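You operate a simulated robot arm through the tools that you are given. There is no shell and no other tool.

You are at the controls of a simulated two-armed robot. One attempt, no reset.

## Task
The engine is warm: reset the stop button and start it again.
Fine: first battery switch on, choke in, dump valve open, speed 1.
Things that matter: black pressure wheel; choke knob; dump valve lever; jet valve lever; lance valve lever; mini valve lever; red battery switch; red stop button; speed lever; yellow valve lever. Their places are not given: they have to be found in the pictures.

Only the result counts: the job must be done as asked and must still hold three seconds after the hand-in. Knocking over, shifting, dropping, spilling or breaking anything else fails it.

## Robot
Two 7-joint arms with two-finger parallel grippers on one trunk that stands fixed in place. Base frame: the origin is at the foot of the trunk, x ahead of it, y to its left, z up. Units: mm, degrees, N and s.
The left shoulder is at [70, 156, 1230], the right one opposite. Payload 3.91 kg a hand.
The TCP of each hand is the grasp point between the finger pads, 30 mm short of the fingertips. In the tool frame z runs along the fingers and y along their closing line. The gripper opens to 110 mm. The fingers are 20 mm wide and 10 mm thick; the gripper's body (48 by 112 mm) begins 55 mm behind the TCP.
Orientation is that of the tool frame in the base frame, as a unit quaternion [x, y, z, w]. With the fingers straight down and closing along the base's y, the tool's x points along the base's -x, its y along +y and its z along -z.

## Interface
- The arms move only by the tool nudge_tool. It takes "left_deltas", "right_deltas" or both (then of equal length, played together; a hand with none holds still); each is a list of rows, each an object (a shift or turn left out is 0, a gripper value left out holds the last) with "fingers": the closure, from 0 (fully open) to 1 (shut); "linear": the shift along the base's x, y, z in units of 40 mm (1.0 is 40 mm), a list of three; "rot": the turn, a rotation vector about the base's x, y, z in units of 8 degrees (1.0 is 8 degrees), a list of three. In form: [{"fingers": fingers, "linear": [dx, dy, dz], "rot": [ax, ay, az]}, ...]. A call has 1 to 20 rows; each row shifts and turns the commanded pose from where the row before left it. A call with a number of a shift or a turn outside -1 to 1 is refused whole. Rows are played at 5 a second. More than 50 mm and 8.6 degrees between two rows, or a gripper value outside its range, and nothing of the call is played. A pose out of reach is approached as far as the arm can. The call stops where the force on the tool passes 90 N (or 10 N more than at its start, if that is more) or the arm is blocked; 0.2 s more then pass. The fingers move at their own pace (about 108 mm/s each) and stop on an object; they squeeze with about 42 N. The grip force told is the motor's: it shows also when the fingers shut on nothing. Time passes only in rows, and 0.2 s behind the last, so rows that do not move let the fingers close. It gives the time, the measured TCP pose, the force on the tool (base axes), the opening and the grip force at its end, in the units of the frame above (readings bear some noise), with the torque about the TCP (base axes, N m) and any sound that the robot's microphone picked up.
- Cameras (640 x 400 px; columns grow to the right, rows downward): "scene" is now at [137.1, 35.1, 1480.5]; the picture's right is [0.38, -0.93, 0.00], its down [-0.32, -0.13, -0.94] and it looks along [0.87, 0.36, -0.34] (base axes); focal length 310 px, centre (320, 200). "left" rides on the left gripper at [72, -17, -103] in its tool frame; the picture's right is [0.23, 0.97, 0.00], its down [-0.76, 0.18, -0.62] and it looks along [-0.61, 0.14, 0.78] (tool axes); focal length 222 px, centre (320, 200). "right" rides on the right gripper at [72, 17, -103] in its tool frame; the picture's right is [-0.23, 0.97, 0.00], its down [-0.76, -0.18, -0.62] and it looks along [-0.61, -0.14, 0.78] (tool axes); focal length 222 px, centre (320, 200).
- grab_frame(camera): a new picture of that camera. No time passes.
- lift_body(by): slides the trunk up (or, below 0, down) by that many mm; the arms and the scene camera ride with it, the base frame stays. It gives what a move gives, with no picture.
- pan_tilt(pan, tilt): turns the head with the scene camera to pan (to the left, within 86 degrees either way) and tilt (down, from -29 to 69), counted from straight ahead of the robot. It gives what a move gives.
- pixel_to_xyz(camera, pixels): for up to 12 pixels [column, row] of the newest picture of that camera ("zoom" is the newest enlarged one), the place [x, y, z] in the base frame of the surface seen there, good to about 3 mm. No time passes.
- enlarge(camera, box): a new picture of the part [left, top, right, bottom] of that camera's present view, enlarged. No time passes.
- hand_in(): hands the job in; it is judged then, once.

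Leave the grippers open and the arms clear of the work at the hand-in unless told otherwise.

The tools are called after ">>>" by a JSON object that holds its "fn" and its "kwargs". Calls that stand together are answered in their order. nudge_tool: Moves the arms, as the interface text tells. Its arguments: {"type":"object","properties":{"left_deltas":{"type":"array"},"right_deltas":{"type":"array"}},"required":[]} The other tools are called the same way: lift_body (by) slides the trunk up or down; pan_tilt (pan, tilt) turns the head that bears the scene camera; grab_frame (camera) takes a picture; pixel_to_xyz (camera, pixels) gives the place of the surface under pixels of a picture; enlarge (camera, box) takes an enlarged picture of a part of a camera's view; hand_in () hands the job in.

At the start:

```text
clock: 0.0
left_eef_pos: [421.6, 567.0, 1384.3]
left_orientation: [0.0, 1.0, 0.001, 0.0]
left_wrist_force: [0.1, -0.5, 1.1]
left_wrist_torque: [0.01, 0.01, 0.0]
left_width: 110.3
left_gripper_force: 0.0
right_eef_pos: [640.5, 11.1, 1388.4]
right_orientation: [0.0, 1.0, 0.0, 0.0]
right_wrist_force: [-0.7, 0.2, -0.1]
right_wrist_torque: [0.0, 0.02, -0.02]
right_width: 109.8
right_gripper_force: 0.0
trunk travel left (down, up): [-675.0, 265.0]
head pan, tilt: [22.3, 19.9]
```

scene: 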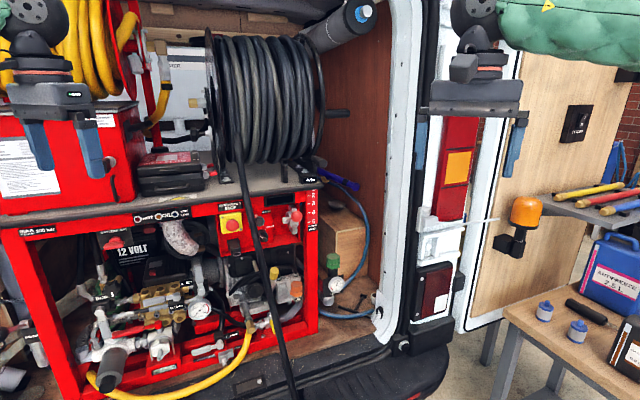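
right: 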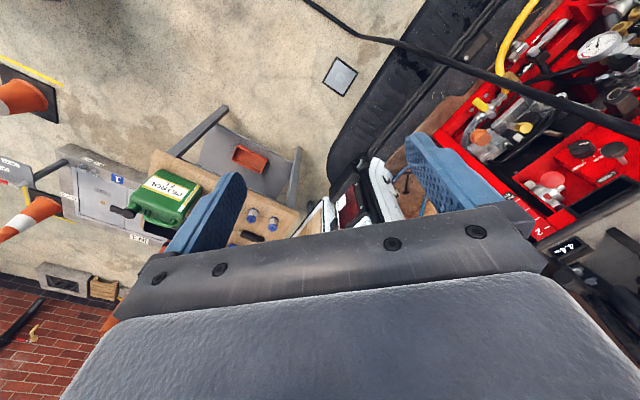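
left: 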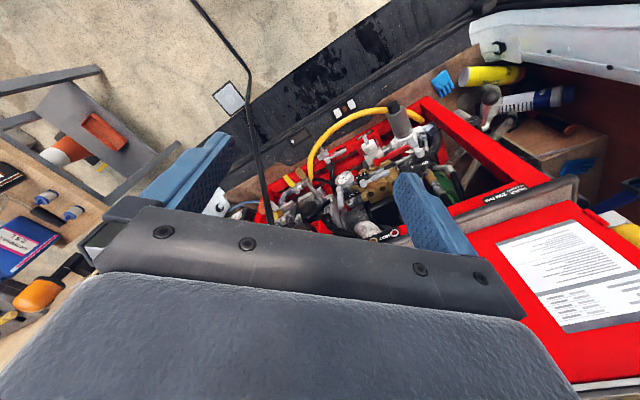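

I see a red machine frame in a van, with a control panel around (230,220) and a pump below. I will take enlarged views of the scene first.

>>> {"fn": "enlarge", "kwargs": {"camera": "scene", "box": [200, 170, 360, 270]}}

>>> {"fn": "enlarge", "kwargs": {"camera": "scene", "box": [60, 220, 320, 390]}}

>>> {"fn": "enlarge", "kwargs": {"camera": "scene", "box": [0, 180, 220, 320]}}

```text
4.00 times, centred on (280, 220) of scene
```

zoom: 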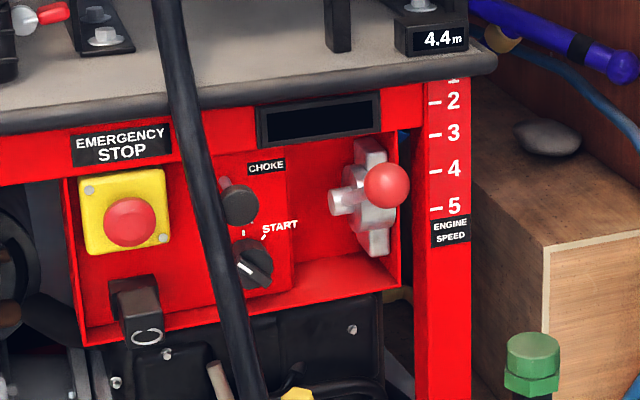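

```text
2.35 times, centred on (190, 305) of scene
```

zoom: 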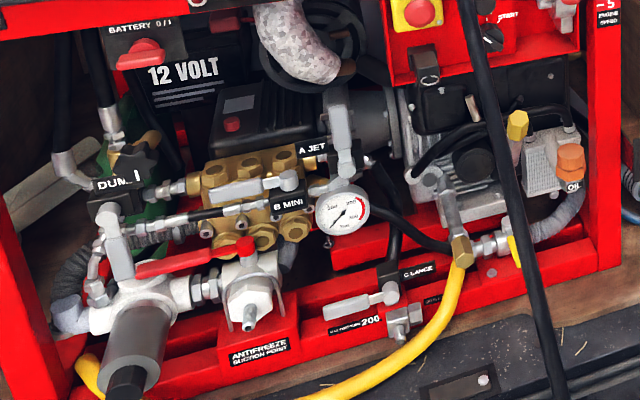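

```text
2.86 times, centred on (110, 250) of scene
```

zoom: 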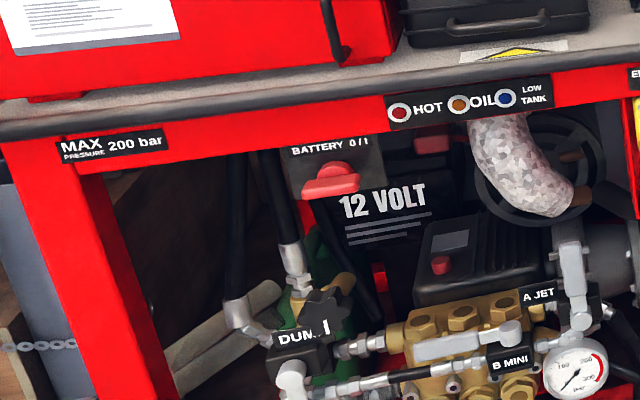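

I found the panel: stop button at about (232,222), choke knob (259,221), start knob (263,236), the speed lever ball (296,216), the battery switch near (114,243), and the valves. Next I get their places in 3D.

>>> {"fn": "enlarge", "kwargs": {"camera": "scene", "box": [210, 195, 322, 265]}}

>>> {"fn": "pixel_to_xyz", "kwargs": {"camera": "scene", "pixels": [[232, 225], [222, 215], [260, 221], [263, 236], [297, 216], [290, 220], [275, 230], [247, 215], [312, 195], [312, 221], [272, 202], [240, 250]]}}

```text
5.71 times, centred on (266, 230) of scene
```

zoom: 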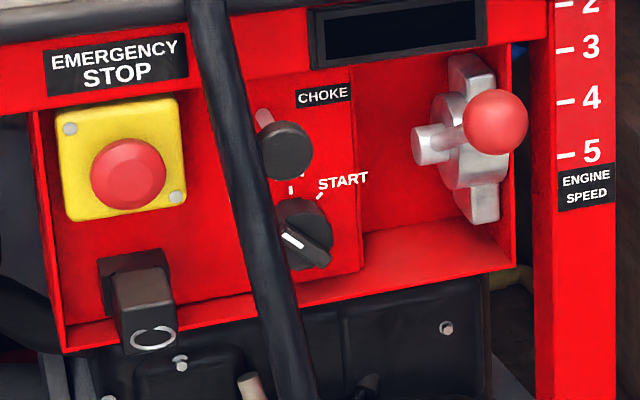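

```text
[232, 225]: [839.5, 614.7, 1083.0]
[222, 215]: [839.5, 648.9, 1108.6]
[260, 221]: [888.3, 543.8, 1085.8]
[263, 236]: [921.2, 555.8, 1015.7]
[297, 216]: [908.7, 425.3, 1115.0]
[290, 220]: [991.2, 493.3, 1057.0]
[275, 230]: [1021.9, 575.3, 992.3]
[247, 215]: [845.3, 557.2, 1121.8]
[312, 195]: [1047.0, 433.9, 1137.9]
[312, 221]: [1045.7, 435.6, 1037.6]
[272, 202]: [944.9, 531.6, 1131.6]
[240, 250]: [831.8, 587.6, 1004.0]
```

Next I take more precise places from this enlarged picture: panel plane, knobs, lever parts and the hanging hose.

>>> {"fn": "pixel_to_xyz", "kwargs": {"camera": "zoom", "pixels": [[128, 175], [75, 130], [165, 200], [290, 150], [300, 235], [290, 238], [497, 122], [432, 143], [470, 75], [480, 200], [320, 150], [400, 230]]}}

>>> {"fn": "pixel_to_xyz", "kwargs": {"camera": "zoom", "pixels": [[220, 60], [262, 250], [285, 380], [560, 155], [575, 20], [100, 70], [340, 97], [220, 200], [150, 300], [152, 338], [420, 260], [330, 280]]}}

```text
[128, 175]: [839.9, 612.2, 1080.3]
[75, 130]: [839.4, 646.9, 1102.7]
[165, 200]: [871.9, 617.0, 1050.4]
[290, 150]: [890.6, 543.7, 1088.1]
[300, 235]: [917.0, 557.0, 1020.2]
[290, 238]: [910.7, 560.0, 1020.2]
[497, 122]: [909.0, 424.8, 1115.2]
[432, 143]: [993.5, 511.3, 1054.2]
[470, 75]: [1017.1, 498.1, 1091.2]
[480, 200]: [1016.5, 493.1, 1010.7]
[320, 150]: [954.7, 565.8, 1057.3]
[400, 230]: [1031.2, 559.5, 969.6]
```

```text
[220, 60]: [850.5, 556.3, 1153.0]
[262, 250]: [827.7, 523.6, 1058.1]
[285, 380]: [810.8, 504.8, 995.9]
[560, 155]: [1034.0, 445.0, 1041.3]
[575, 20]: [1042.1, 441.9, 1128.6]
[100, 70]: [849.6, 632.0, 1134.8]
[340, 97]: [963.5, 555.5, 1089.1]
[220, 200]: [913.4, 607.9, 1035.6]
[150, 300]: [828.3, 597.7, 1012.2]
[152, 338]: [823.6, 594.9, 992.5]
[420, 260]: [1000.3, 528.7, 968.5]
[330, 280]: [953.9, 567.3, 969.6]
```

The machine front is turned 45°: its outward normal is about (-0.71,-0.71,0), its right (0.71,-0.71,0). I next look around with the head to know the surroundings before I lower the trunk.

>>> {"fn": "pan_tilt", "kwargs": {"pan": -20, "tilt": 35}}

>>> {"fn": "grab_frame", "kwargs": {"camera": "scene"}}

>>> {"fn": "pan_tilt", "kwargs": {"pan": 60, "tilt": 35}}

>>> {"fn": "grab_frame", "kwargs": {"camera": "scene"}}

```text
clock: 1.1
left_eef_pos: [422.6, 567.3, 1384.3]
left_orientation: [0.0, 1.0, 0.0, 0.0]
left_wrist_force: [-1.0, 0.5, 1.1]
left_wrist_torque: [0.03, 0.01, -0.02]
left_width: 110.1
left_gripper_force: 0.0
right_eef_pos: [641.3, 12.0, 1389.5]
right_orientation: [0.0, 1.0, 0.0, 0.001]
right_wrist_force: [0.0, 0.4, -0.3]
right_wrist_torque: [0.02, 0.0, -0.03]
right_width: 110.1
right_gripper_force: 0.0
trunk travel left (down, up): [-675.0, 265.0]
head pan, tilt: [-20.0, 35.0]
```

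```text
taken
```

scene: 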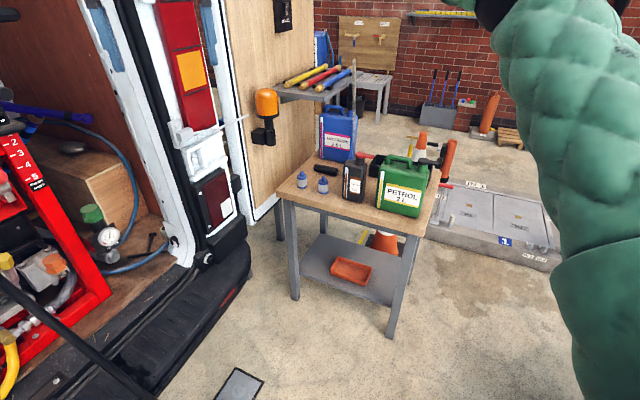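

```text
clock: 2.6
left_eef_pos: [422.2, 567.2, 1384.8]
left_orientation: [-0.001, 1.0, -0.001, 0.001]
left_wrist_force: [0.2, -0.1, 0.3]
left_wrist_torque: [0.01, 0.01, 0.0]
left_width: 110.4
left_gripper_force: 0.1
right_eef_pos: [639.8, 10.7, 1388.2]
right_orientation: [-0.001, 1.0, 0.0, 0.0]
right_wrist_force: [0.3, 0.1, 1.0]
right_wrist_torque: [-0.01, -0.02, 0.0]
right_width: 109.9
right_gripper_force: 0.1
trunk travel left (down, up): [-675.0, 265.0]
head pan, tilt: [60.0, 35.0]
```

```text
taken
```

scene: 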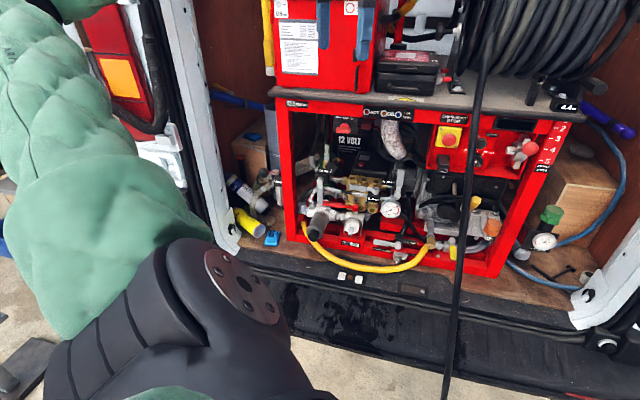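

The van faces the robot at about 45° to the left. Before lowering, I check the places of the bench items under the right hand and what is under the left hand.

>>> {"fn": "grab_frame", "kwargs": {"camera": "right"}}

>>> {"fn": "pixel_to_xyz", "kwargs": {"camera": "right", "pixels": [[165, 190], [250, 235], [225, 150], [340, 75], [520, 60], [400, 50], [390, 185], [480, 75]]}}

>>> {"fn": "grab_frame", "kwargs": {"camera": "left"}}

>>> {"fn": "pixel_to_xyz", "kwargs": {"camera": "left", "pixels": [[250, 150], [225, 50], [140, 130], [340, 110], [400, 110], [375, 150], [480, 185], [560, 250]]}}

>>> {"fn": "pan_tilt", "kwargs": {"pan": 45, "tilt": 22}}

>>> {"fn": "grab_frame", "kwargs": {"camera": "scene"}}

```text
taken
```

right: 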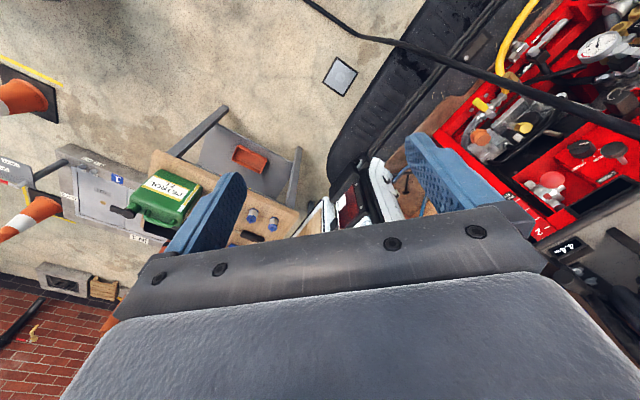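

```text
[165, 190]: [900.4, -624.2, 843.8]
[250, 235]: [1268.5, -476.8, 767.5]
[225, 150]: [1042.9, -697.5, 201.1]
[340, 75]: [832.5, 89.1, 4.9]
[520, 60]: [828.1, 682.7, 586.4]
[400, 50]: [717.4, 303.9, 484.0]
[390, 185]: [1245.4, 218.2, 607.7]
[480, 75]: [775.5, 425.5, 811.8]
```

```text
taken
```

left: 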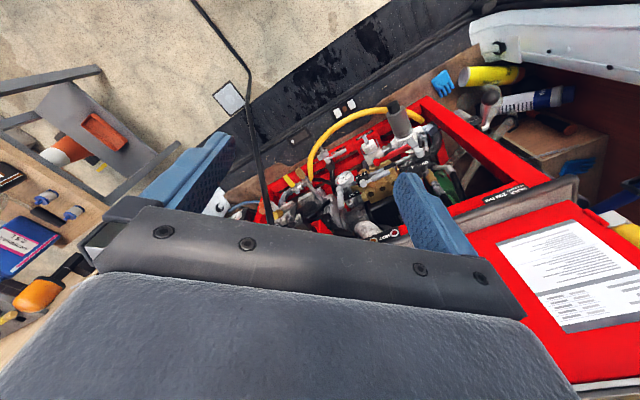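

```text
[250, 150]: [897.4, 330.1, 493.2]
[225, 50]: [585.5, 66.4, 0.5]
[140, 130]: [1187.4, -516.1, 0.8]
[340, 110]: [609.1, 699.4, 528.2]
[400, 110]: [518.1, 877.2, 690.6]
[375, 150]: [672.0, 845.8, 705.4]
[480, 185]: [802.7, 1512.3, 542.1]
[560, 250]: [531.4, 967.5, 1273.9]
```

```text
clock: 3.4
left_eef_pos: [423.3, 569.0, 1385.1]
left_orientation: [0.0, 1.0, 0.0, 0.001]
left_wrist_force: [1.1, 0.2, -0.6]
left_wrist_torque: [0.04, 0.01, -0.01]
left_width: 110.2
left_gripper_force: 0.0
right_eef_pos: [641.4, 10.7, 1388.8]
right_orientation: [0.0, 1.0, 0.0, 0.0]
right_wrist_force: [-0.7, 0.1, -0.2]
right_wrist_torque: [-0.02, 0.0, -0.03]
right_width: 110.0
right_gripper_force: 0.0
trunk travel left (down, up): [-675.0, 265.0]
head pan, tilt: [45.0, 22.0]
```

```text
taken
```

scene: 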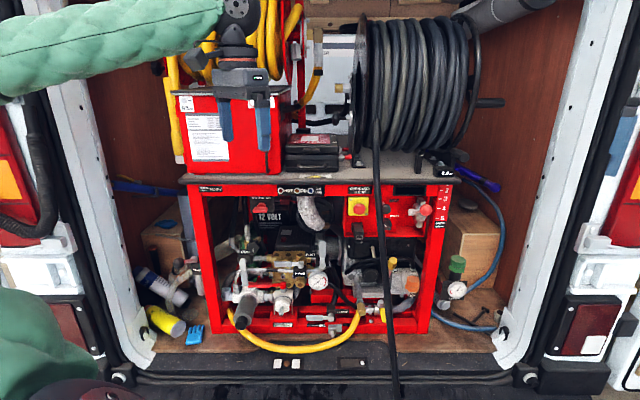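

I check how far the van's side and rear parts are from the arms before lowering the trunk.

>>> {"fn": "pixel_to_xyz", "kwargs": {"camera": "scene", "pixels": [[10, 180], [40, 270], [60, 250], [120, 45], [20, 50], [30, 350], [590, 220], [390, 380], [378, 200], [385, 280], [120, 372], [300, 375]]}}

>>> {"fn": "enlarge", "kwargs": {"camera": "scene", "box": [200, 190, 460, 350]}}

```text
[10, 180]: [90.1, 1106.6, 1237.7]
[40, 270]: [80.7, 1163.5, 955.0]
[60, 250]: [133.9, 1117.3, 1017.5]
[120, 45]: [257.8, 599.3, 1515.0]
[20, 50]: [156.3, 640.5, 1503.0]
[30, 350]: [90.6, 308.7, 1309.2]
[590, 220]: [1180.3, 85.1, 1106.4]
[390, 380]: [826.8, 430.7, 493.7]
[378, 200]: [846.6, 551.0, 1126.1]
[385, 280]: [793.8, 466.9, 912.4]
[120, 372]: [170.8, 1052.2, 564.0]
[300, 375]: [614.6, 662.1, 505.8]
```

```text
2.46 times, centred on (330, 270) of scene
```

zoom: 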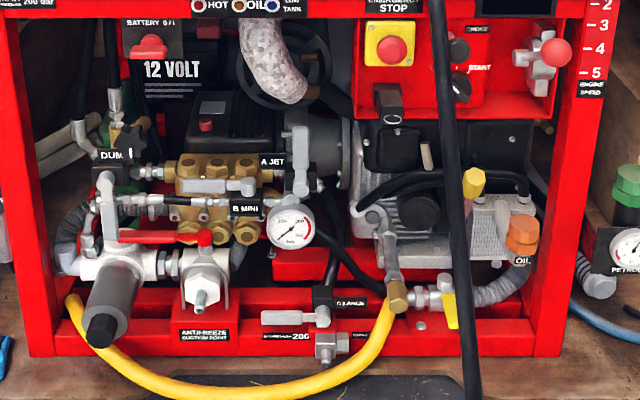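

The surroundings are well clear of the arms (nearest van parts more than 350 mm away). I lower the trunk by 280 mm to look at the panel level.

>>> {"fn": "lift_body", "kwargs": {"by": -280}}

>>> {"fn": "pan_tilt", "kwargs": {"pan": 42, "tilt": 15}}

>>> {"fn": "grab_frame", "kwargs": {"camera": "scene"}}

```text
clock: 6.2
left_eef_pos: [421.0, 567.3, 1102.6]
left_orientation: [0.0, 1.0, 0.0, 0.0]
left_wrist_force: [0.4, 0.3, 0.4]
left_wrist_torque: [-0.02, 0.0, 0.01]
left_width: 110.2
left_gripper_force: 0.1
right_eef_pos: [640.3, 10.1, 1108.6]
right_orientation: [0.001, 1.0, 0.0, 0.0]
right_wrist_force: [0.0, -0.1, -0.4]
right_wrist_torque: [-0.03, 0.02, 0.02]
right_width: 110.0
right_gripper_force: 0.0
trunk travel left (down, up): [-395.0, 545.0]
head pan, tilt: [45.0, 22.0]
```

```text
clock: 6.9
left_eef_pos: [422.1, 568.1, 1103.9]
left_orientation: [0.0, 1.0, 0.0, 0.0]
left_wrist_force: [0.0, -0.3, -0.2]
left_wrist_torque: [-0.02, -0.02, 0.01]
left_width: 110.0
left_gripper_force: 0.0
right_eef_pos: [641.1, 11.9, 1107.8]
right_orientation: [-0.001, 1.0, 0.0, 0.0]
right_wrist_force: [-0.1, -0.2, 0.2]
right_wrist_torque: [0.01, 0.01, -0.01]
right_width: 110.2
right_gripper_force: 0.1
trunk travel left (down, up): [-395.0, 545.0]
head pan, tilt: [42.0, 15.0]
```

```text
taken
```

scene: 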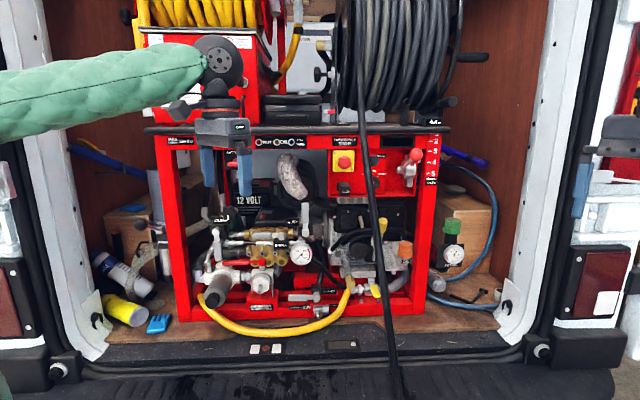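

Now I see the panel nearly level. I enlarge the control panel, the speed scale and the battery region.

>>> {"fn": "enlarge", "kwargs": {"camera": "scene", "box": [320, 128, 448, 208]}}

>>> {"fn": "pixel_to_xyz", "kwargs": {"camera": "zoom", "pixels": [[485, 135], [435, 165], [270, 160], [300, 195], [300, 210], [122, 165], [570, 60], [570, 100], [570, 140], [570, 180], [570, 220], [200, 200]]}}

>>> {"fn": "enlarge", "kwargs": {"camera": "scene", "box": [180, 180, 308, 260]}}

>>> {"fn": "enlarge", "kwargs": {"camera": "scene", "box": [180, 220, 420, 320]}}

```text
5.00 times, centred on (384, 168) of scene
```

zoom: 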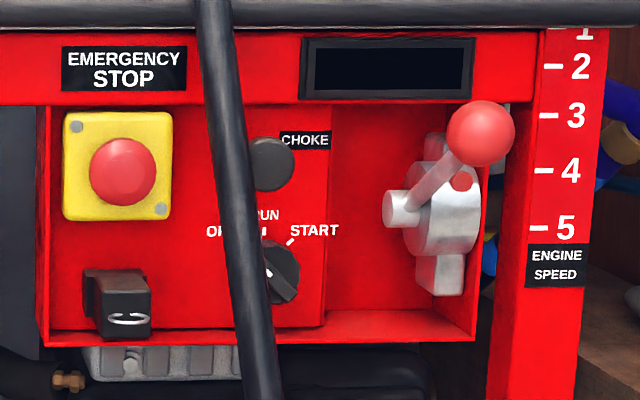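

```text
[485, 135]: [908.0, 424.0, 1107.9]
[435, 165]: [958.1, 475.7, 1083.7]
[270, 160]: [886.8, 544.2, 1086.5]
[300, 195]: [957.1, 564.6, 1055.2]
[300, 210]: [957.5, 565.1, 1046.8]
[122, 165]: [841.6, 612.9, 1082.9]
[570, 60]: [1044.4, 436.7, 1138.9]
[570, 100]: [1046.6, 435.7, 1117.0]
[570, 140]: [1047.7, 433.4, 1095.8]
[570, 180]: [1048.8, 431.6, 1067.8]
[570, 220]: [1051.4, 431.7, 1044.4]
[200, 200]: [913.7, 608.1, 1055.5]
```

```text
5.00 times, centred on (244, 220) of scene
```

zoom: 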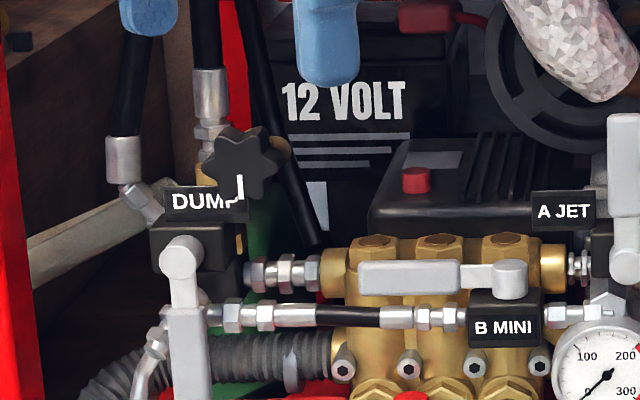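

```text
2.67 times, centred on (300, 270) of scene
```

zoom: 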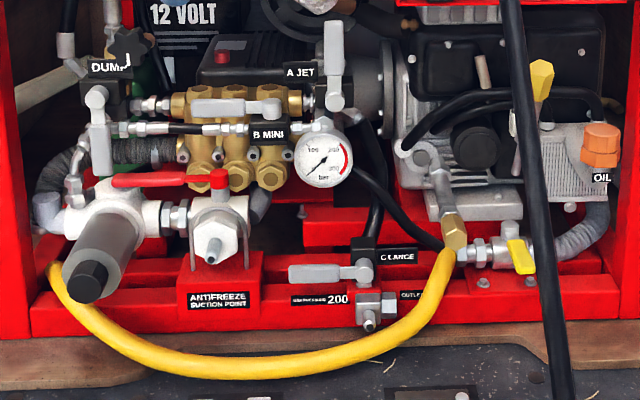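

The scale reads 2 at z≈1135, 3 at ≈1107, 4 at ≈1075, 5 at ≈1041, so 1 lies near z≈1160; the lever ball is now at about speed 3. The choke knob stands about 63 mm out of the panel. I now turn the left hand to point at the machine (fingers along +x+y), in free space.

>>> {"fn": "nudge_tool", "kwargs": {"left_deltas": [{"rot": [0, -0.9375, 0], "linear": [0.1, 0, 0]}, {"rot": [0, -0.9375, 0], "linear": [0.1, 0, 0]}, {"rot": [0, -0.9375, 0], "linear": [0.1, 0, 0]}, {"rot": [0, -0.9375, 0], "linear": [0.1, 0, 0]}, {"rot": [0, -0.9375, 0], "linear": [0.1, 0, 0]}, {"rot": [0, -0.9375, 0], "linear": [0.1, 0, 0]}, {"rot": [0, -0.9375, 0], "linear": [0.1, 0, 0]}, {"rot": [0, -0.9375, 0], "linear": [0.1, 0, 0]}, {"rot": [0, -0.9375, 0], "linear": [0.1, 0, 0]}, {"rot": [0, -0.9375, 0], "linear": [0.1, 0, 0]}, {"rot": [0, -0.9375, 0], "linear": [0.1, 0, 0]}, {"rot": [0, -0.9375, 0], "linear": [0.1, 0, 0]}, {"rot": [0, 0, 0.9375]}, {"rot": [0, 0, 0.9375]}, {"rot": [0, 0, 0.9375]}, {"rot": [0, 0, 0.9375]}, {"rot": [0, 0, 0.9375]}, {"rot": [0, 0, 0.9375]}]}}

>>> {"fn": "grab_frame", "kwargs": {"camera": "scene"}}

>>> {"fn": "grab_frame", "kwargs": {"camera": "left"}}

```text
clock: 10.7
left_eef_pos: [491.4, 591.5, 1118.8]
left_orientation: [-0.271, 0.653, 0.271, 0.654]
left_wrist_force: [-0.6, 1.0, 0.3]
left_wrist_torque: [0.01, -0.01, 0.02]
left_width: 110.0
left_gripper_force: 0.2
left hand out of reach, approached as far as the arm can: row 14, 15, 16, 17
right_eef_pos: [640.4, 11.7, 1107.0]
right_orientation: [-0.001, 1.0, 0.0, -0.001]
right_wrist_force: [-0.3, 0.9, -0.4]
right_wrist_torque: [0.0, 0.05, 0.04]
right_width: 110.0
right_gripper_force: 0.0
trunk travel left (down, up): [-395.0, 545.0]
head pan, tilt: [42.0, 15.0]
```

```text
taken
```

scene: 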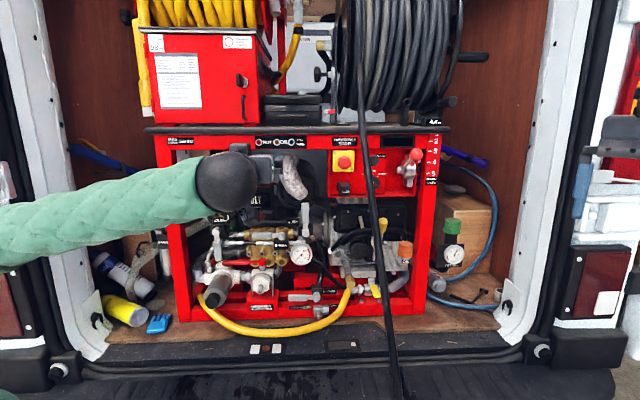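

```text
taken
```

left: 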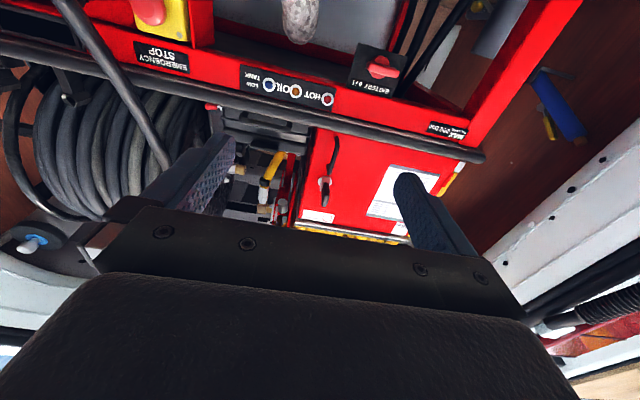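

The left hand now points into the machine, camera below it (picture upside-down). The arm was a bit cramped there, so I go forward 110 mm along the fingers and roll the hand 90° so that the closing line is vertical.

>>> {"fn": "nudge_tool", "kwargs": {"left_deltas": [{"linear": [0.65, 0.65, 0]}, {"linear": [0.65, 0.65, 0]}, {"linear": [0.65, 0.65, 0]}, {"rot": [0.663, 0.663, 0]}, {"rot": [0.663, 0.663, 0]}, {"rot": [0.663, 0.663, 0]}, {"rot": [0.663, 0.663, 0]}, {"rot": [0.663, 0.663, 0]}, {"rot": [0.663, 0.663, 0]}, {"rot": [0.663, 0.663, 0]}, {"rot": [0.663, 0.663, 0]}, {"rot": [0.663, 0.663, 0]}, {"rot": [0.663, 0.663, 0]}, {"rot": [0.663, 0.663, 0]}, {"rot": [0.663, 0.663, 0]}]}}

>>> {"fn": "grab_frame", "kwargs": {"camera": "left"}}

>>> {"fn": "grab_frame", "kwargs": {"camera": "scene"}}

```text
clock: 13.9
left_eef_pos: [569.7, 670.8, 1119.6]
left_orientation: [0.271, 0.653, 0.654, 0.271]
left_wrist_force: [0.0, 0.5, 0.3]
left_wrist_torque: [-0.03, 0.01, -0.04]
left_width: 109.9
left_gripper_force: 0.2
right_eef_pos: [641.2, 11.8, 1108.7]
right_orientation: [0.0, 1.0, 0.0, -0.001]
right_wrist_force: [0.2, 0.4, -0.3]
right_wrist_torque: [0.03, -0.02, 0.01]
right_width: 110.2
right_gripper_force: 0.1
trunk travel left (down, up): [-395.0, 545.0]
head pan, tilt: [42.0, 15.0]
```

```text
taken
```

left: 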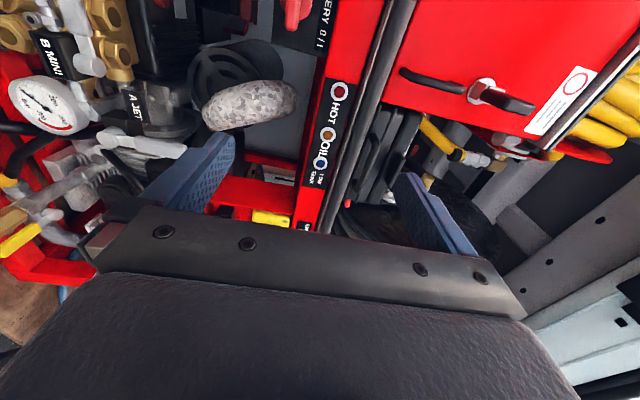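

```text
taken
```

scene: 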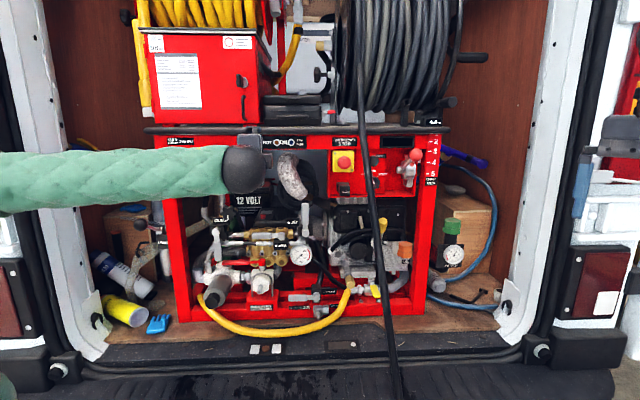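

The roll worked: closing line vertical, camera on the left side of the hand. I read places in this left picture (battery box edge at about (300,12), JET lever (145,145), MINI (90,60)).

>>> {"fn": "pixel_to_xyz", "kwargs": {"camera": "left", "pixels": [[295, 15], [320, 30], [145, 145], [88, 55], [300, 200], [340, 100], [315, 175], [385, 90], [230, 100], [130, 100]]}}

>>> {"fn": "nudge_tool", "kwargs": {"left_deltas": [{"linear": [-0.8, 0.8, 0]}, {"linear": [-0.8, 0.8, 0]}, {"linear": [-0.8, 0.8, 0]}, {"linear": [-0.8, 0.8, 0]}]}}

>>> {"fn": "grab_frame", "kwargs": {"camera": "left"}}

>>> {"fn": "grab_frame", "kwargs": {"camera": "scene"}}

```text
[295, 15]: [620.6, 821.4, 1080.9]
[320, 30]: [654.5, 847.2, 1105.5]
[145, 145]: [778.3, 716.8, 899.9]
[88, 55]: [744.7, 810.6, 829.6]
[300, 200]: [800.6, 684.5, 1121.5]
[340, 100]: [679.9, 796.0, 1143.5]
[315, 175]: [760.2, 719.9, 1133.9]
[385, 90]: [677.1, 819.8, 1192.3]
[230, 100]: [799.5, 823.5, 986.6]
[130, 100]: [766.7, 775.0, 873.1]
```

```text
clock: 14.9
left_eef_pos: [441.5, 800.5, 1117.5]
left_orientation: [0.271, 0.653, 0.653, 0.271]
left_wrist_force: [-0.5, 0.4, 0.2]
left_wrist_torque: [0.0, -0.03, -0.05]
left_width: 110.1
left_gripper_force: 0.0
right_eef_pos: [640.5, 10.0, 1109.7]
right_orientation: [0.001, 1.0, 0.0, -0.001]
right_wrist_force: [-0.7, 0.1, -0.1]
right_wrist_torque: [-0.01, -0.03, 0.01]
right_width: 109.8
right_gripper_force: 0.2
trunk travel left (down, up): [-395.0, 545.0]
head pan, tilt: [42.0, 15.0]
```

```text
taken
```

left: 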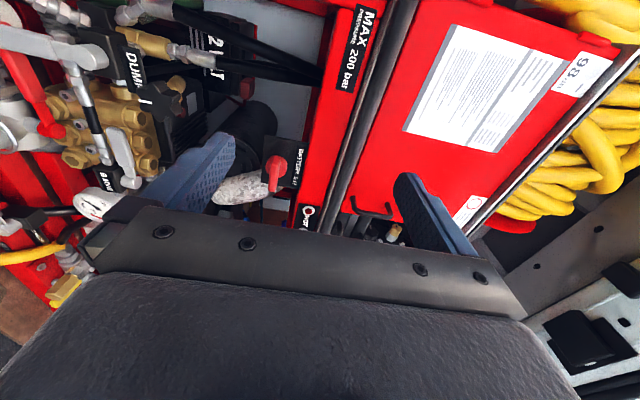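

```text
taken
```

scene: 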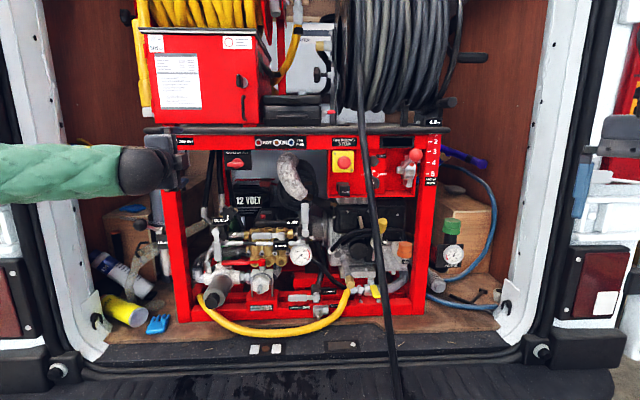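

The battery switch is now visible at about (237,160) in the scene view. I enlarge it, and the dump valve area.

>>> {"fn": "enlarge", "kwargs": {"camera": "scene", "box": [196, 130, 276, 180]}}

>>> {"fn": "pixel_to_xyz", "kwargs": {"camera": "scene", "pixels": [[237, 160], [230, 162], [246, 163], [237, 156], [228, 155], [248, 155], [237, 175]]}}

>>> {"fn": "enlarge", "kwargs": {"camera": "left", "box": [220, 110, 340, 220]}}

>>> {"fn": "enlarge", "kwargs": {"camera": "left", "box": [0, 0, 240, 220]}}

>>> {"fn": "enlarge", "kwargs": {"camera": "scene", "box": [190, 195, 318, 275]}}

```text
8.00 times, centred on (236, 155) of scene
```

zoom: 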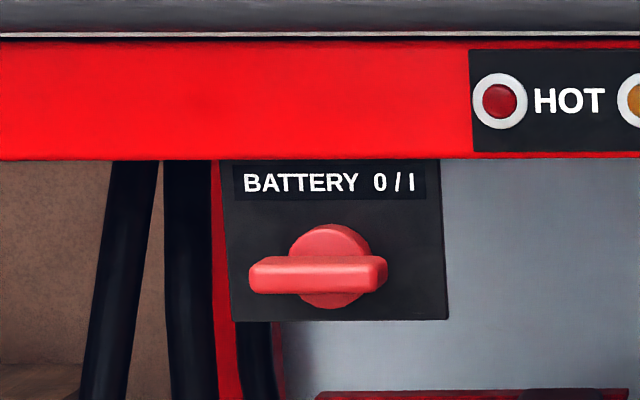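

```text
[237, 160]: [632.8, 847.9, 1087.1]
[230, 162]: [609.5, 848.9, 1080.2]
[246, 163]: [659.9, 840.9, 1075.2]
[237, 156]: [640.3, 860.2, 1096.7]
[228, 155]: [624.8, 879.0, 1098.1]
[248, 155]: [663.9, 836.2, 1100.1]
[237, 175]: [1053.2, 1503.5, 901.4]
```

```text
3.64 times, centred on (280, 165) of left
```

zoom: 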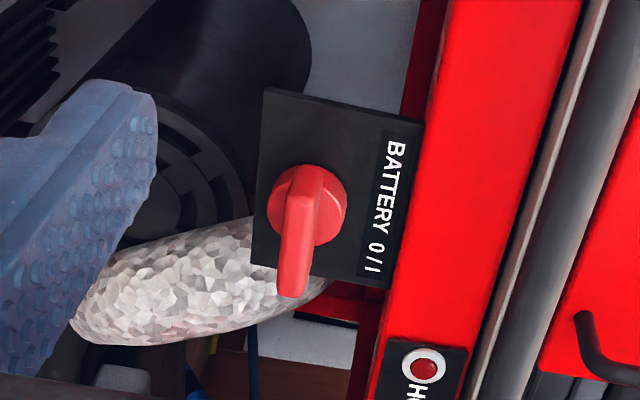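

```text
1.82 times, centred on (120, 110) of left
```

zoom: 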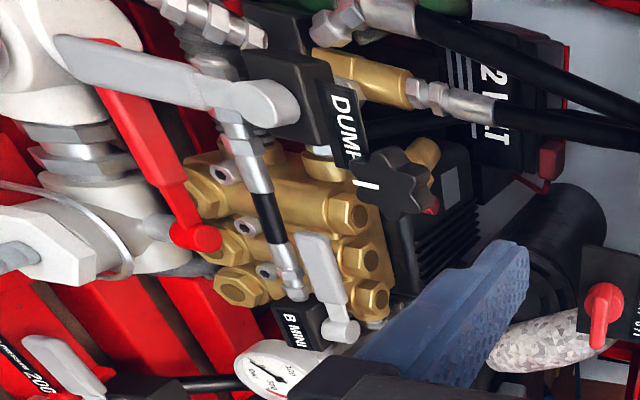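

```text
5.00 times, centred on (254, 235) of scene
```

zoom: 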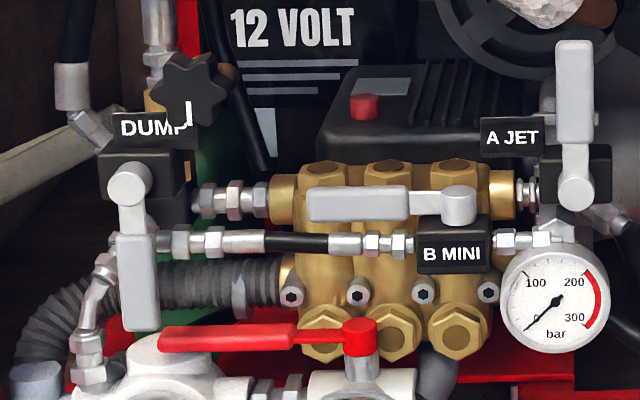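

The battery switch is a red bar knob lying level, centre near (236,162); the label says "0 / I". I look at the dump valve and its lever more closely.

>>> {"fn": "enlarge", "kwargs": {"camera": "scene", "box": [196, 212, 252, 268]}}

>>> {"fn": "pixel_to_xyz", "kwargs": {"camera": "zoom", "pixels": [[225, 175], [235, 330], [235, 360], [250, 180], [300, 180], [330, 220], [400, 220], [300, 100], [240, 260], [320, 60]]}}

>>> {"fn": "enlarge", "kwargs": {"camera": "scene", "box": [280, 195, 336, 251]}}

>>> {"fn": "enlarge", "kwargs": {"camera": "scene", "box": [280, 275, 340, 320]}}

>>> {"fn": "enlarge", "kwargs": {"camera": "scene", "box": [340, 240, 420, 310]}}

```text
7.14 times, centred on (224, 240) of scene
```

zoom: 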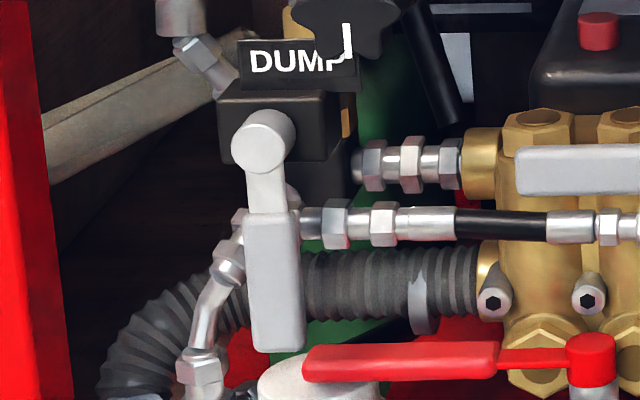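

```text
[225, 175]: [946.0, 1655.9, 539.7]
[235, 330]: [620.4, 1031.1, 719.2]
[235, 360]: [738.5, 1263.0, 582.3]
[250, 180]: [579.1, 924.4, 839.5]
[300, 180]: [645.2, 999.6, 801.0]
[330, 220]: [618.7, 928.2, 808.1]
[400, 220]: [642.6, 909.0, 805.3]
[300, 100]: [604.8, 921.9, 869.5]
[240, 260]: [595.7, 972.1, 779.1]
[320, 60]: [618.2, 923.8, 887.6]
```

```text
7.14 times, centred on (308, 223) of scene
```

zoom: 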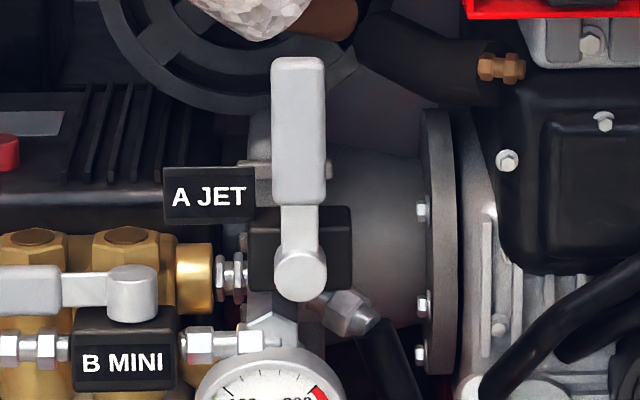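

```text
8.89 times, centred on (310, 298) of scene
```

zoom: 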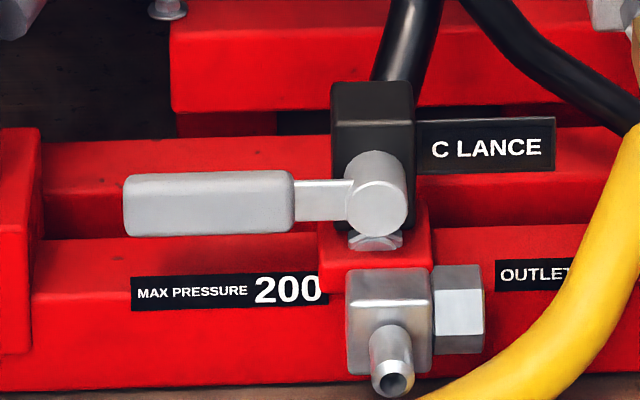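

```text
5.71 times, centred on (380, 275) of scene
```

zoom: 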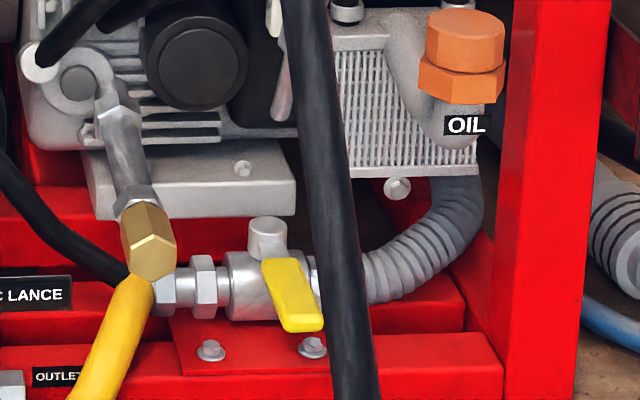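

By its pipe from the manifold (level) the dump lever hanging down looks crosswise, that is closed, like jet and lance. I move the left hand down and left in free space so its camera sees the dump valve close up.

>>> {"fn": "nudge_tool", "kwargs": {"left_deltas": [{"linear": [0, 0.25, -0.8]}, {"linear": [0, 0.25, -0.8]}, {"linear": [0, 0.25, -0.8]}, {"linear": [0, 0.25, -0.8]}, {"linear": [0, 0.25, -0.8]}, {"linear": [0, 0.25, -0.8]}, {"linear": [0, 0.25, -0.8]}, {"linear": [0, 0.25, -0.8]}]}}

>>> {"fn": "grab_frame", "kwargs": {"camera": "left"}}

>>> {"fn": "grab_frame", "kwargs": {"camera": "scene"}}

```text
clock: 16.7
left_eef_pos: [443.5, 879.2, 864.4]
left_orientation: [0.27, 0.654, 0.653, 0.27]
left_wrist_force: [0.0, 0.3, -0.5]
left_wrist_torque: [0.0, 0.02, 0.02]
left_width: 110.1
left_gripper_force: 0.1
right_eef_pos: [640.4, 10.7, 1108.2]
right_orientation: [-0.001, 1.0, -0.001, 0.0]
right_wrist_force: [0.4, 0.3, 0.7]
right_wrist_torque: [0.02, 0.01, -0.03]
right_width: 109.9
right_gripper_force: 0.1
trunk travel left (down, up): [-395.0, 545.0]
head pan, tilt: [42.0, 15.0]
```

```text
taken
```

left: 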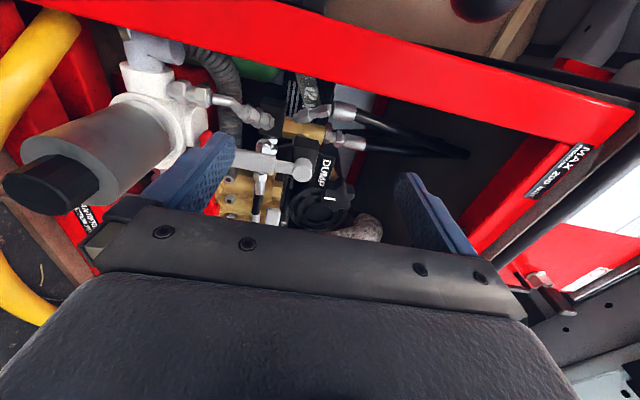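

```text
taken
```

scene: 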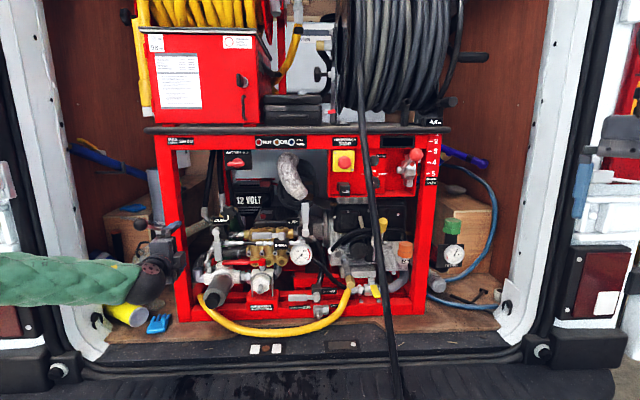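

I enlarge the dump valve in the left camera, around (290,150).

>>> {"fn": "enlarge", "kwargs": {"camera": "left", "box": [200, 90, 370, 240]}}

>>> {"fn": "pixel_to_xyz", "kwargs": {"camera": "left", "pixels": [[301, 168], [275, 163], [250, 161], [322, 165], [305, 130], [330, 180], [270, 215], [180, 90], [95, 160], [400, 80]]}}

>>> {"fn": "enlarge", "kwargs": {"camera": "scene", "box": [200, 205, 264, 245]}}

>>> {"fn": "pixel_to_xyz", "kwargs": {"camera": "zoom", "pixels": [[140, 215], [150, 290], [155, 350], [220, 170], [230, 105], [290, 80], [300, 250]]}}

```text
2.67 times, centred on (285, 165) of left
```

zoom: 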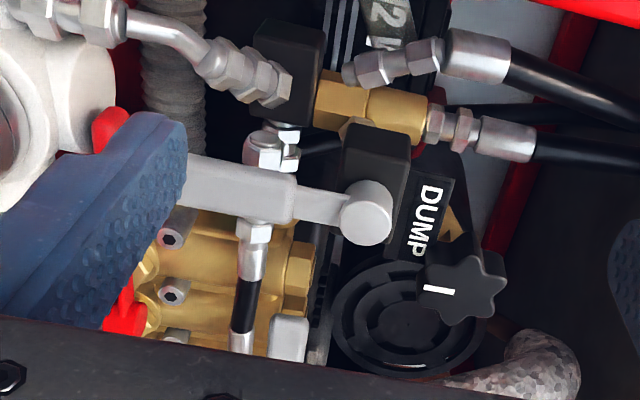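

```text
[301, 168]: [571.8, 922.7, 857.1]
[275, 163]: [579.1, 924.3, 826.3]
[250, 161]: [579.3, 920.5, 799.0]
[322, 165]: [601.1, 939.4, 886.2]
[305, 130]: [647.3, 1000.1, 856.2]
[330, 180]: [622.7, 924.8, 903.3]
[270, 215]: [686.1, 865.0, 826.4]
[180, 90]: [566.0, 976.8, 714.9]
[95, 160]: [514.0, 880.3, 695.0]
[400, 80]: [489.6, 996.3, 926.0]
```

```text
10.00 times, centred on (232, 225) of scene
```

zoom: 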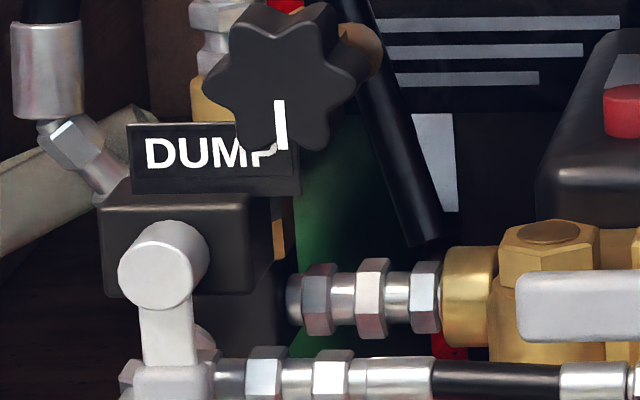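

```text
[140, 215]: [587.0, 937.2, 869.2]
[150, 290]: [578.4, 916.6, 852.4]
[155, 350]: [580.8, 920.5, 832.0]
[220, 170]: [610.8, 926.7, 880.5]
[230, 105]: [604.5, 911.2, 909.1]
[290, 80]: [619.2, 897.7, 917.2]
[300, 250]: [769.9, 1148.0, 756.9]
```

The dump lever hub is at about (572,923,857), lever pointing straight down to z≈780. I want a view from above to see how the pipes run, so I back off, roll the hand a further 90° (camera on top) and raise it a bit.

>>> {"fn": "nudge_tool", "kwargs": {"left_deltas": [{"linear": [-0.8, -0.8, 0.3]}, {"linear": [-0.8, -0.8, 0.6]}, {"rot": [0.663, 0.663, 0], "linear": [0, 0, 0.2]}, {"rot": [0.663, 0.663, 0], "linear": [0, 0, 0.2]}, {"rot": [0.663, 0.663, 0], "linear": [0, 0, 0.2]}, {"rot": [0.663, 0.663, 0], "linear": [0, 0, 0.2]}, {"rot": [0.663, 0.663, 0]}, {"rot": [0.663, 0.663, 0]}, {"rot": [0.663, 0.663, 0]}, {"rot": [0.663, 0.663, 0]}, {"rot": [0.663, 0.663, 0]}, {"rot": [0.663, 0.663, 0]}, {"rot": [0.663, 0.663, 0]}, {"rot": [0.663, 0.663, 0]}]}}

>>> {"fn": "grab_frame", "kwargs": {"camera": "left"}}

>>> {"fn": "grab_frame", "kwargs": {"camera": "scene"}}

```text
refused: row 2 steps farther than a row can; nothing moved
```

```text
taken
```

left: 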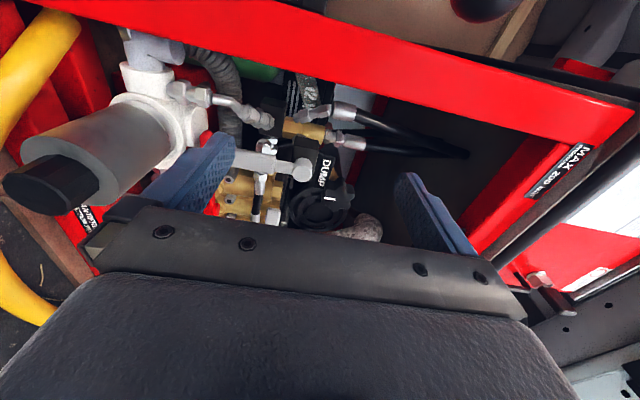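

```text
taken
```

scene: 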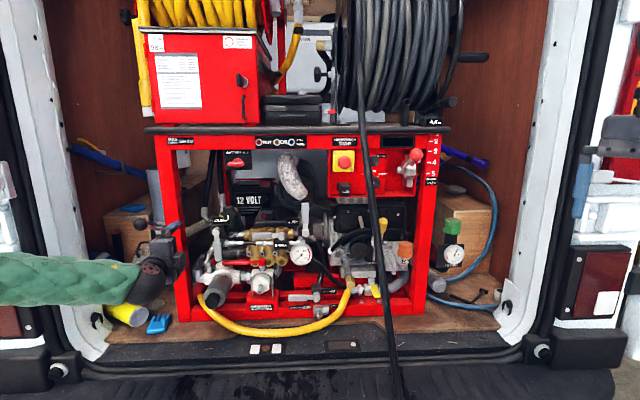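

The second row was too long (over 50 mm); nothing moved. I repeat with smaller steps.

>>> {"fn": "nudge_tool", "kwargs": {"left_deltas": [{"linear": [-0.7, -0.7, 0.3]}, {"linear": [-0.7, -0.7, 0.3]}, {"rot": [0.663, 0.663, 0], "linear": [0, 0, 0.3]}, {"rot": [0.663, 0.663, 0], "linear": [0, 0, 0.3]}, {"rot": [0.663, 0.663, 0], "linear": [0, 0, 0.3]}, {"rot": [0.663, 0.663, 0], "linear": [0, 0, 0.3]}, {"rot": [0.663, 0.663, 0]}, {"rot": [0.663, 0.663, 0]}, {"rot": [0.663, 0.663, 0]}, {"rot": [0.663, 0.663, 0]}, {"rot": [0.663, 0.663, 0]}, {"rot": [0.663, 0.663, 0]}, {"rot": [0.663, 0.663, 0]}, {"rot": [0.663, 0.663, 0]}]}}

>>> {"fn": "grab_frame", "kwargs": {"camera": "left"}}

>>> {"fn": "grab_frame", "kwargs": {"camera": "scene"}}

```text
clock: 19.7
left_eef_pos: [383.9, 821.5, 936.7]
left_orientation: [0.654, 0.27, 0.654, -0.27]
left_wrist_force: [-0.3, 0.0, 0.2]
left_wrist_torque: [0.01, 0.0, 0.0]
left_width: 110.0
left_gripper_force: 0.1
right_eef_pos: [640.9, 10.2, 1107.4]
right_orientation: [0.0, 1.0, -0.001, -0.001]
right_wrist_force: [0.4, -0.7, 0.5]
right_wrist_torque: [-0.02, 0.01, 0.01]
right_width: 110.2
right_gripper_force: 0.0
trunk travel left (down, up): [-395.0, 545.0]
head pan, tilt: [42.0, 15.0]
```

```text
taken
```

left: 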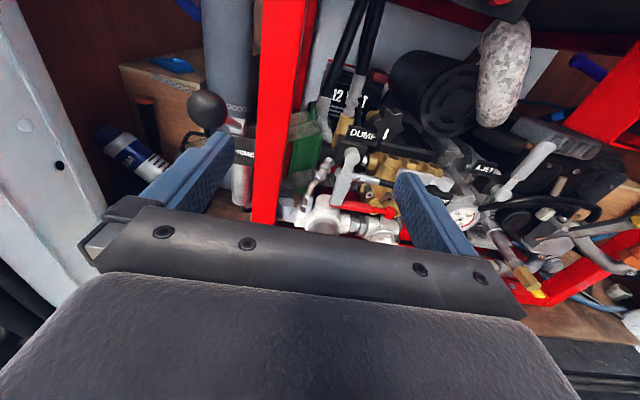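

```text
taken
```

scene: 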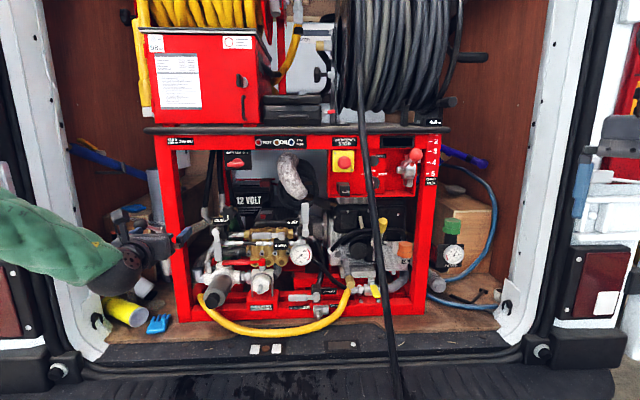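

The camera is now above the hand with an upright view. I enlarge the dump valve around (355,160).

>>> {"fn": "enlarge", "kwargs": {"camera": "left", "box": [300, 90, 428, 220]}}

>>> {"fn": "enlarge", "kwargs": {"camera": "left", "box": [320, 110, 400, 170]}}

```text
3.08 times, centred on (364, 155) of left
```

zoom: 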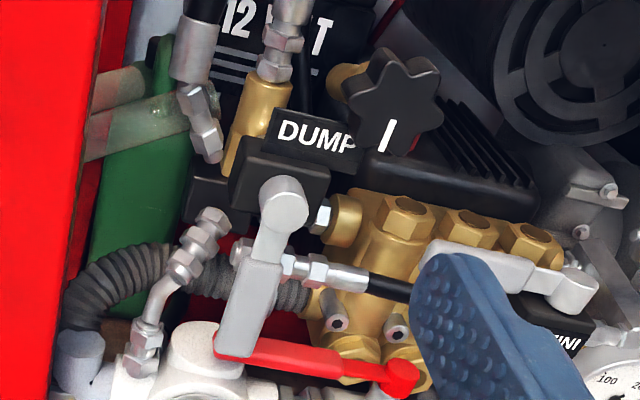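

```text
6.67 times, centred on (360, 140) of left
```

zoom: 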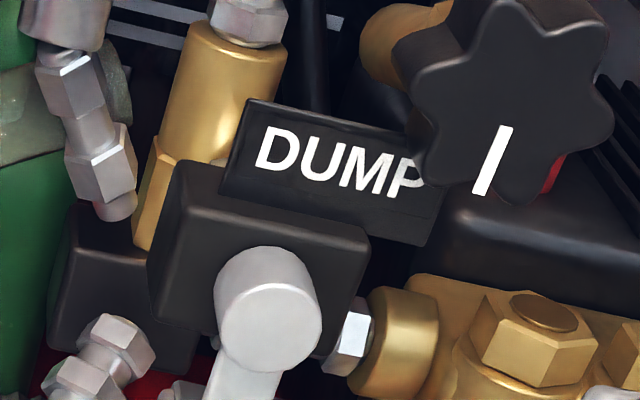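

The manifold feeds the dump valve level from the right, so the lever hanging down is crosswise: closed. Before acting I measure the battery knob more exactly in an enlarged scene view.

>>> {"fn": "enlarge", "kwargs": {"camera": "scene", "box": [220, 148, 256, 172]}}

>>> {"fn": "pixel_to_xyz", "kwargs": {"camera": "zoom", "pixels": [[155, 240], [230, 240], [310, 240], [370, 240], [230, 210], [230, 258], [290, 180], [290, 290], [420, 200], [120, 160], [300, 120], [410, 240]]}}

```text
16.00 times, centred on (238, 160) of scene
```

zoom: 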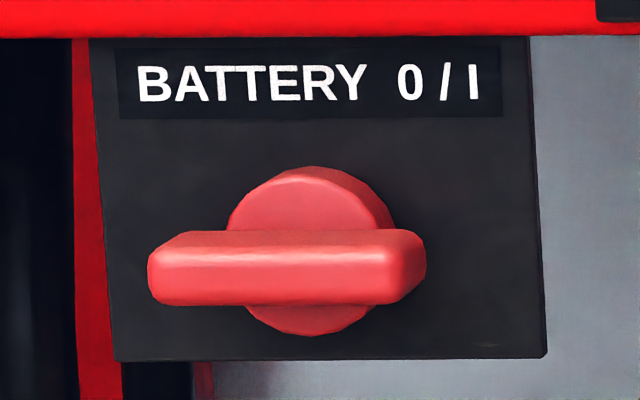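

```text
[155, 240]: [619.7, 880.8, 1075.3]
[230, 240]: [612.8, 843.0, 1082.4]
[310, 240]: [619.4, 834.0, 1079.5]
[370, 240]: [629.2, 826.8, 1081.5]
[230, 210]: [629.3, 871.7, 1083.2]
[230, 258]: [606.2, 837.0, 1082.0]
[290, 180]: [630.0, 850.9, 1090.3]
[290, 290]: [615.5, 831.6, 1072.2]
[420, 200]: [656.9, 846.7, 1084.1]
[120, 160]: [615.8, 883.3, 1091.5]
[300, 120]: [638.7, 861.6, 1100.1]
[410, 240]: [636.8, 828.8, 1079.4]
```

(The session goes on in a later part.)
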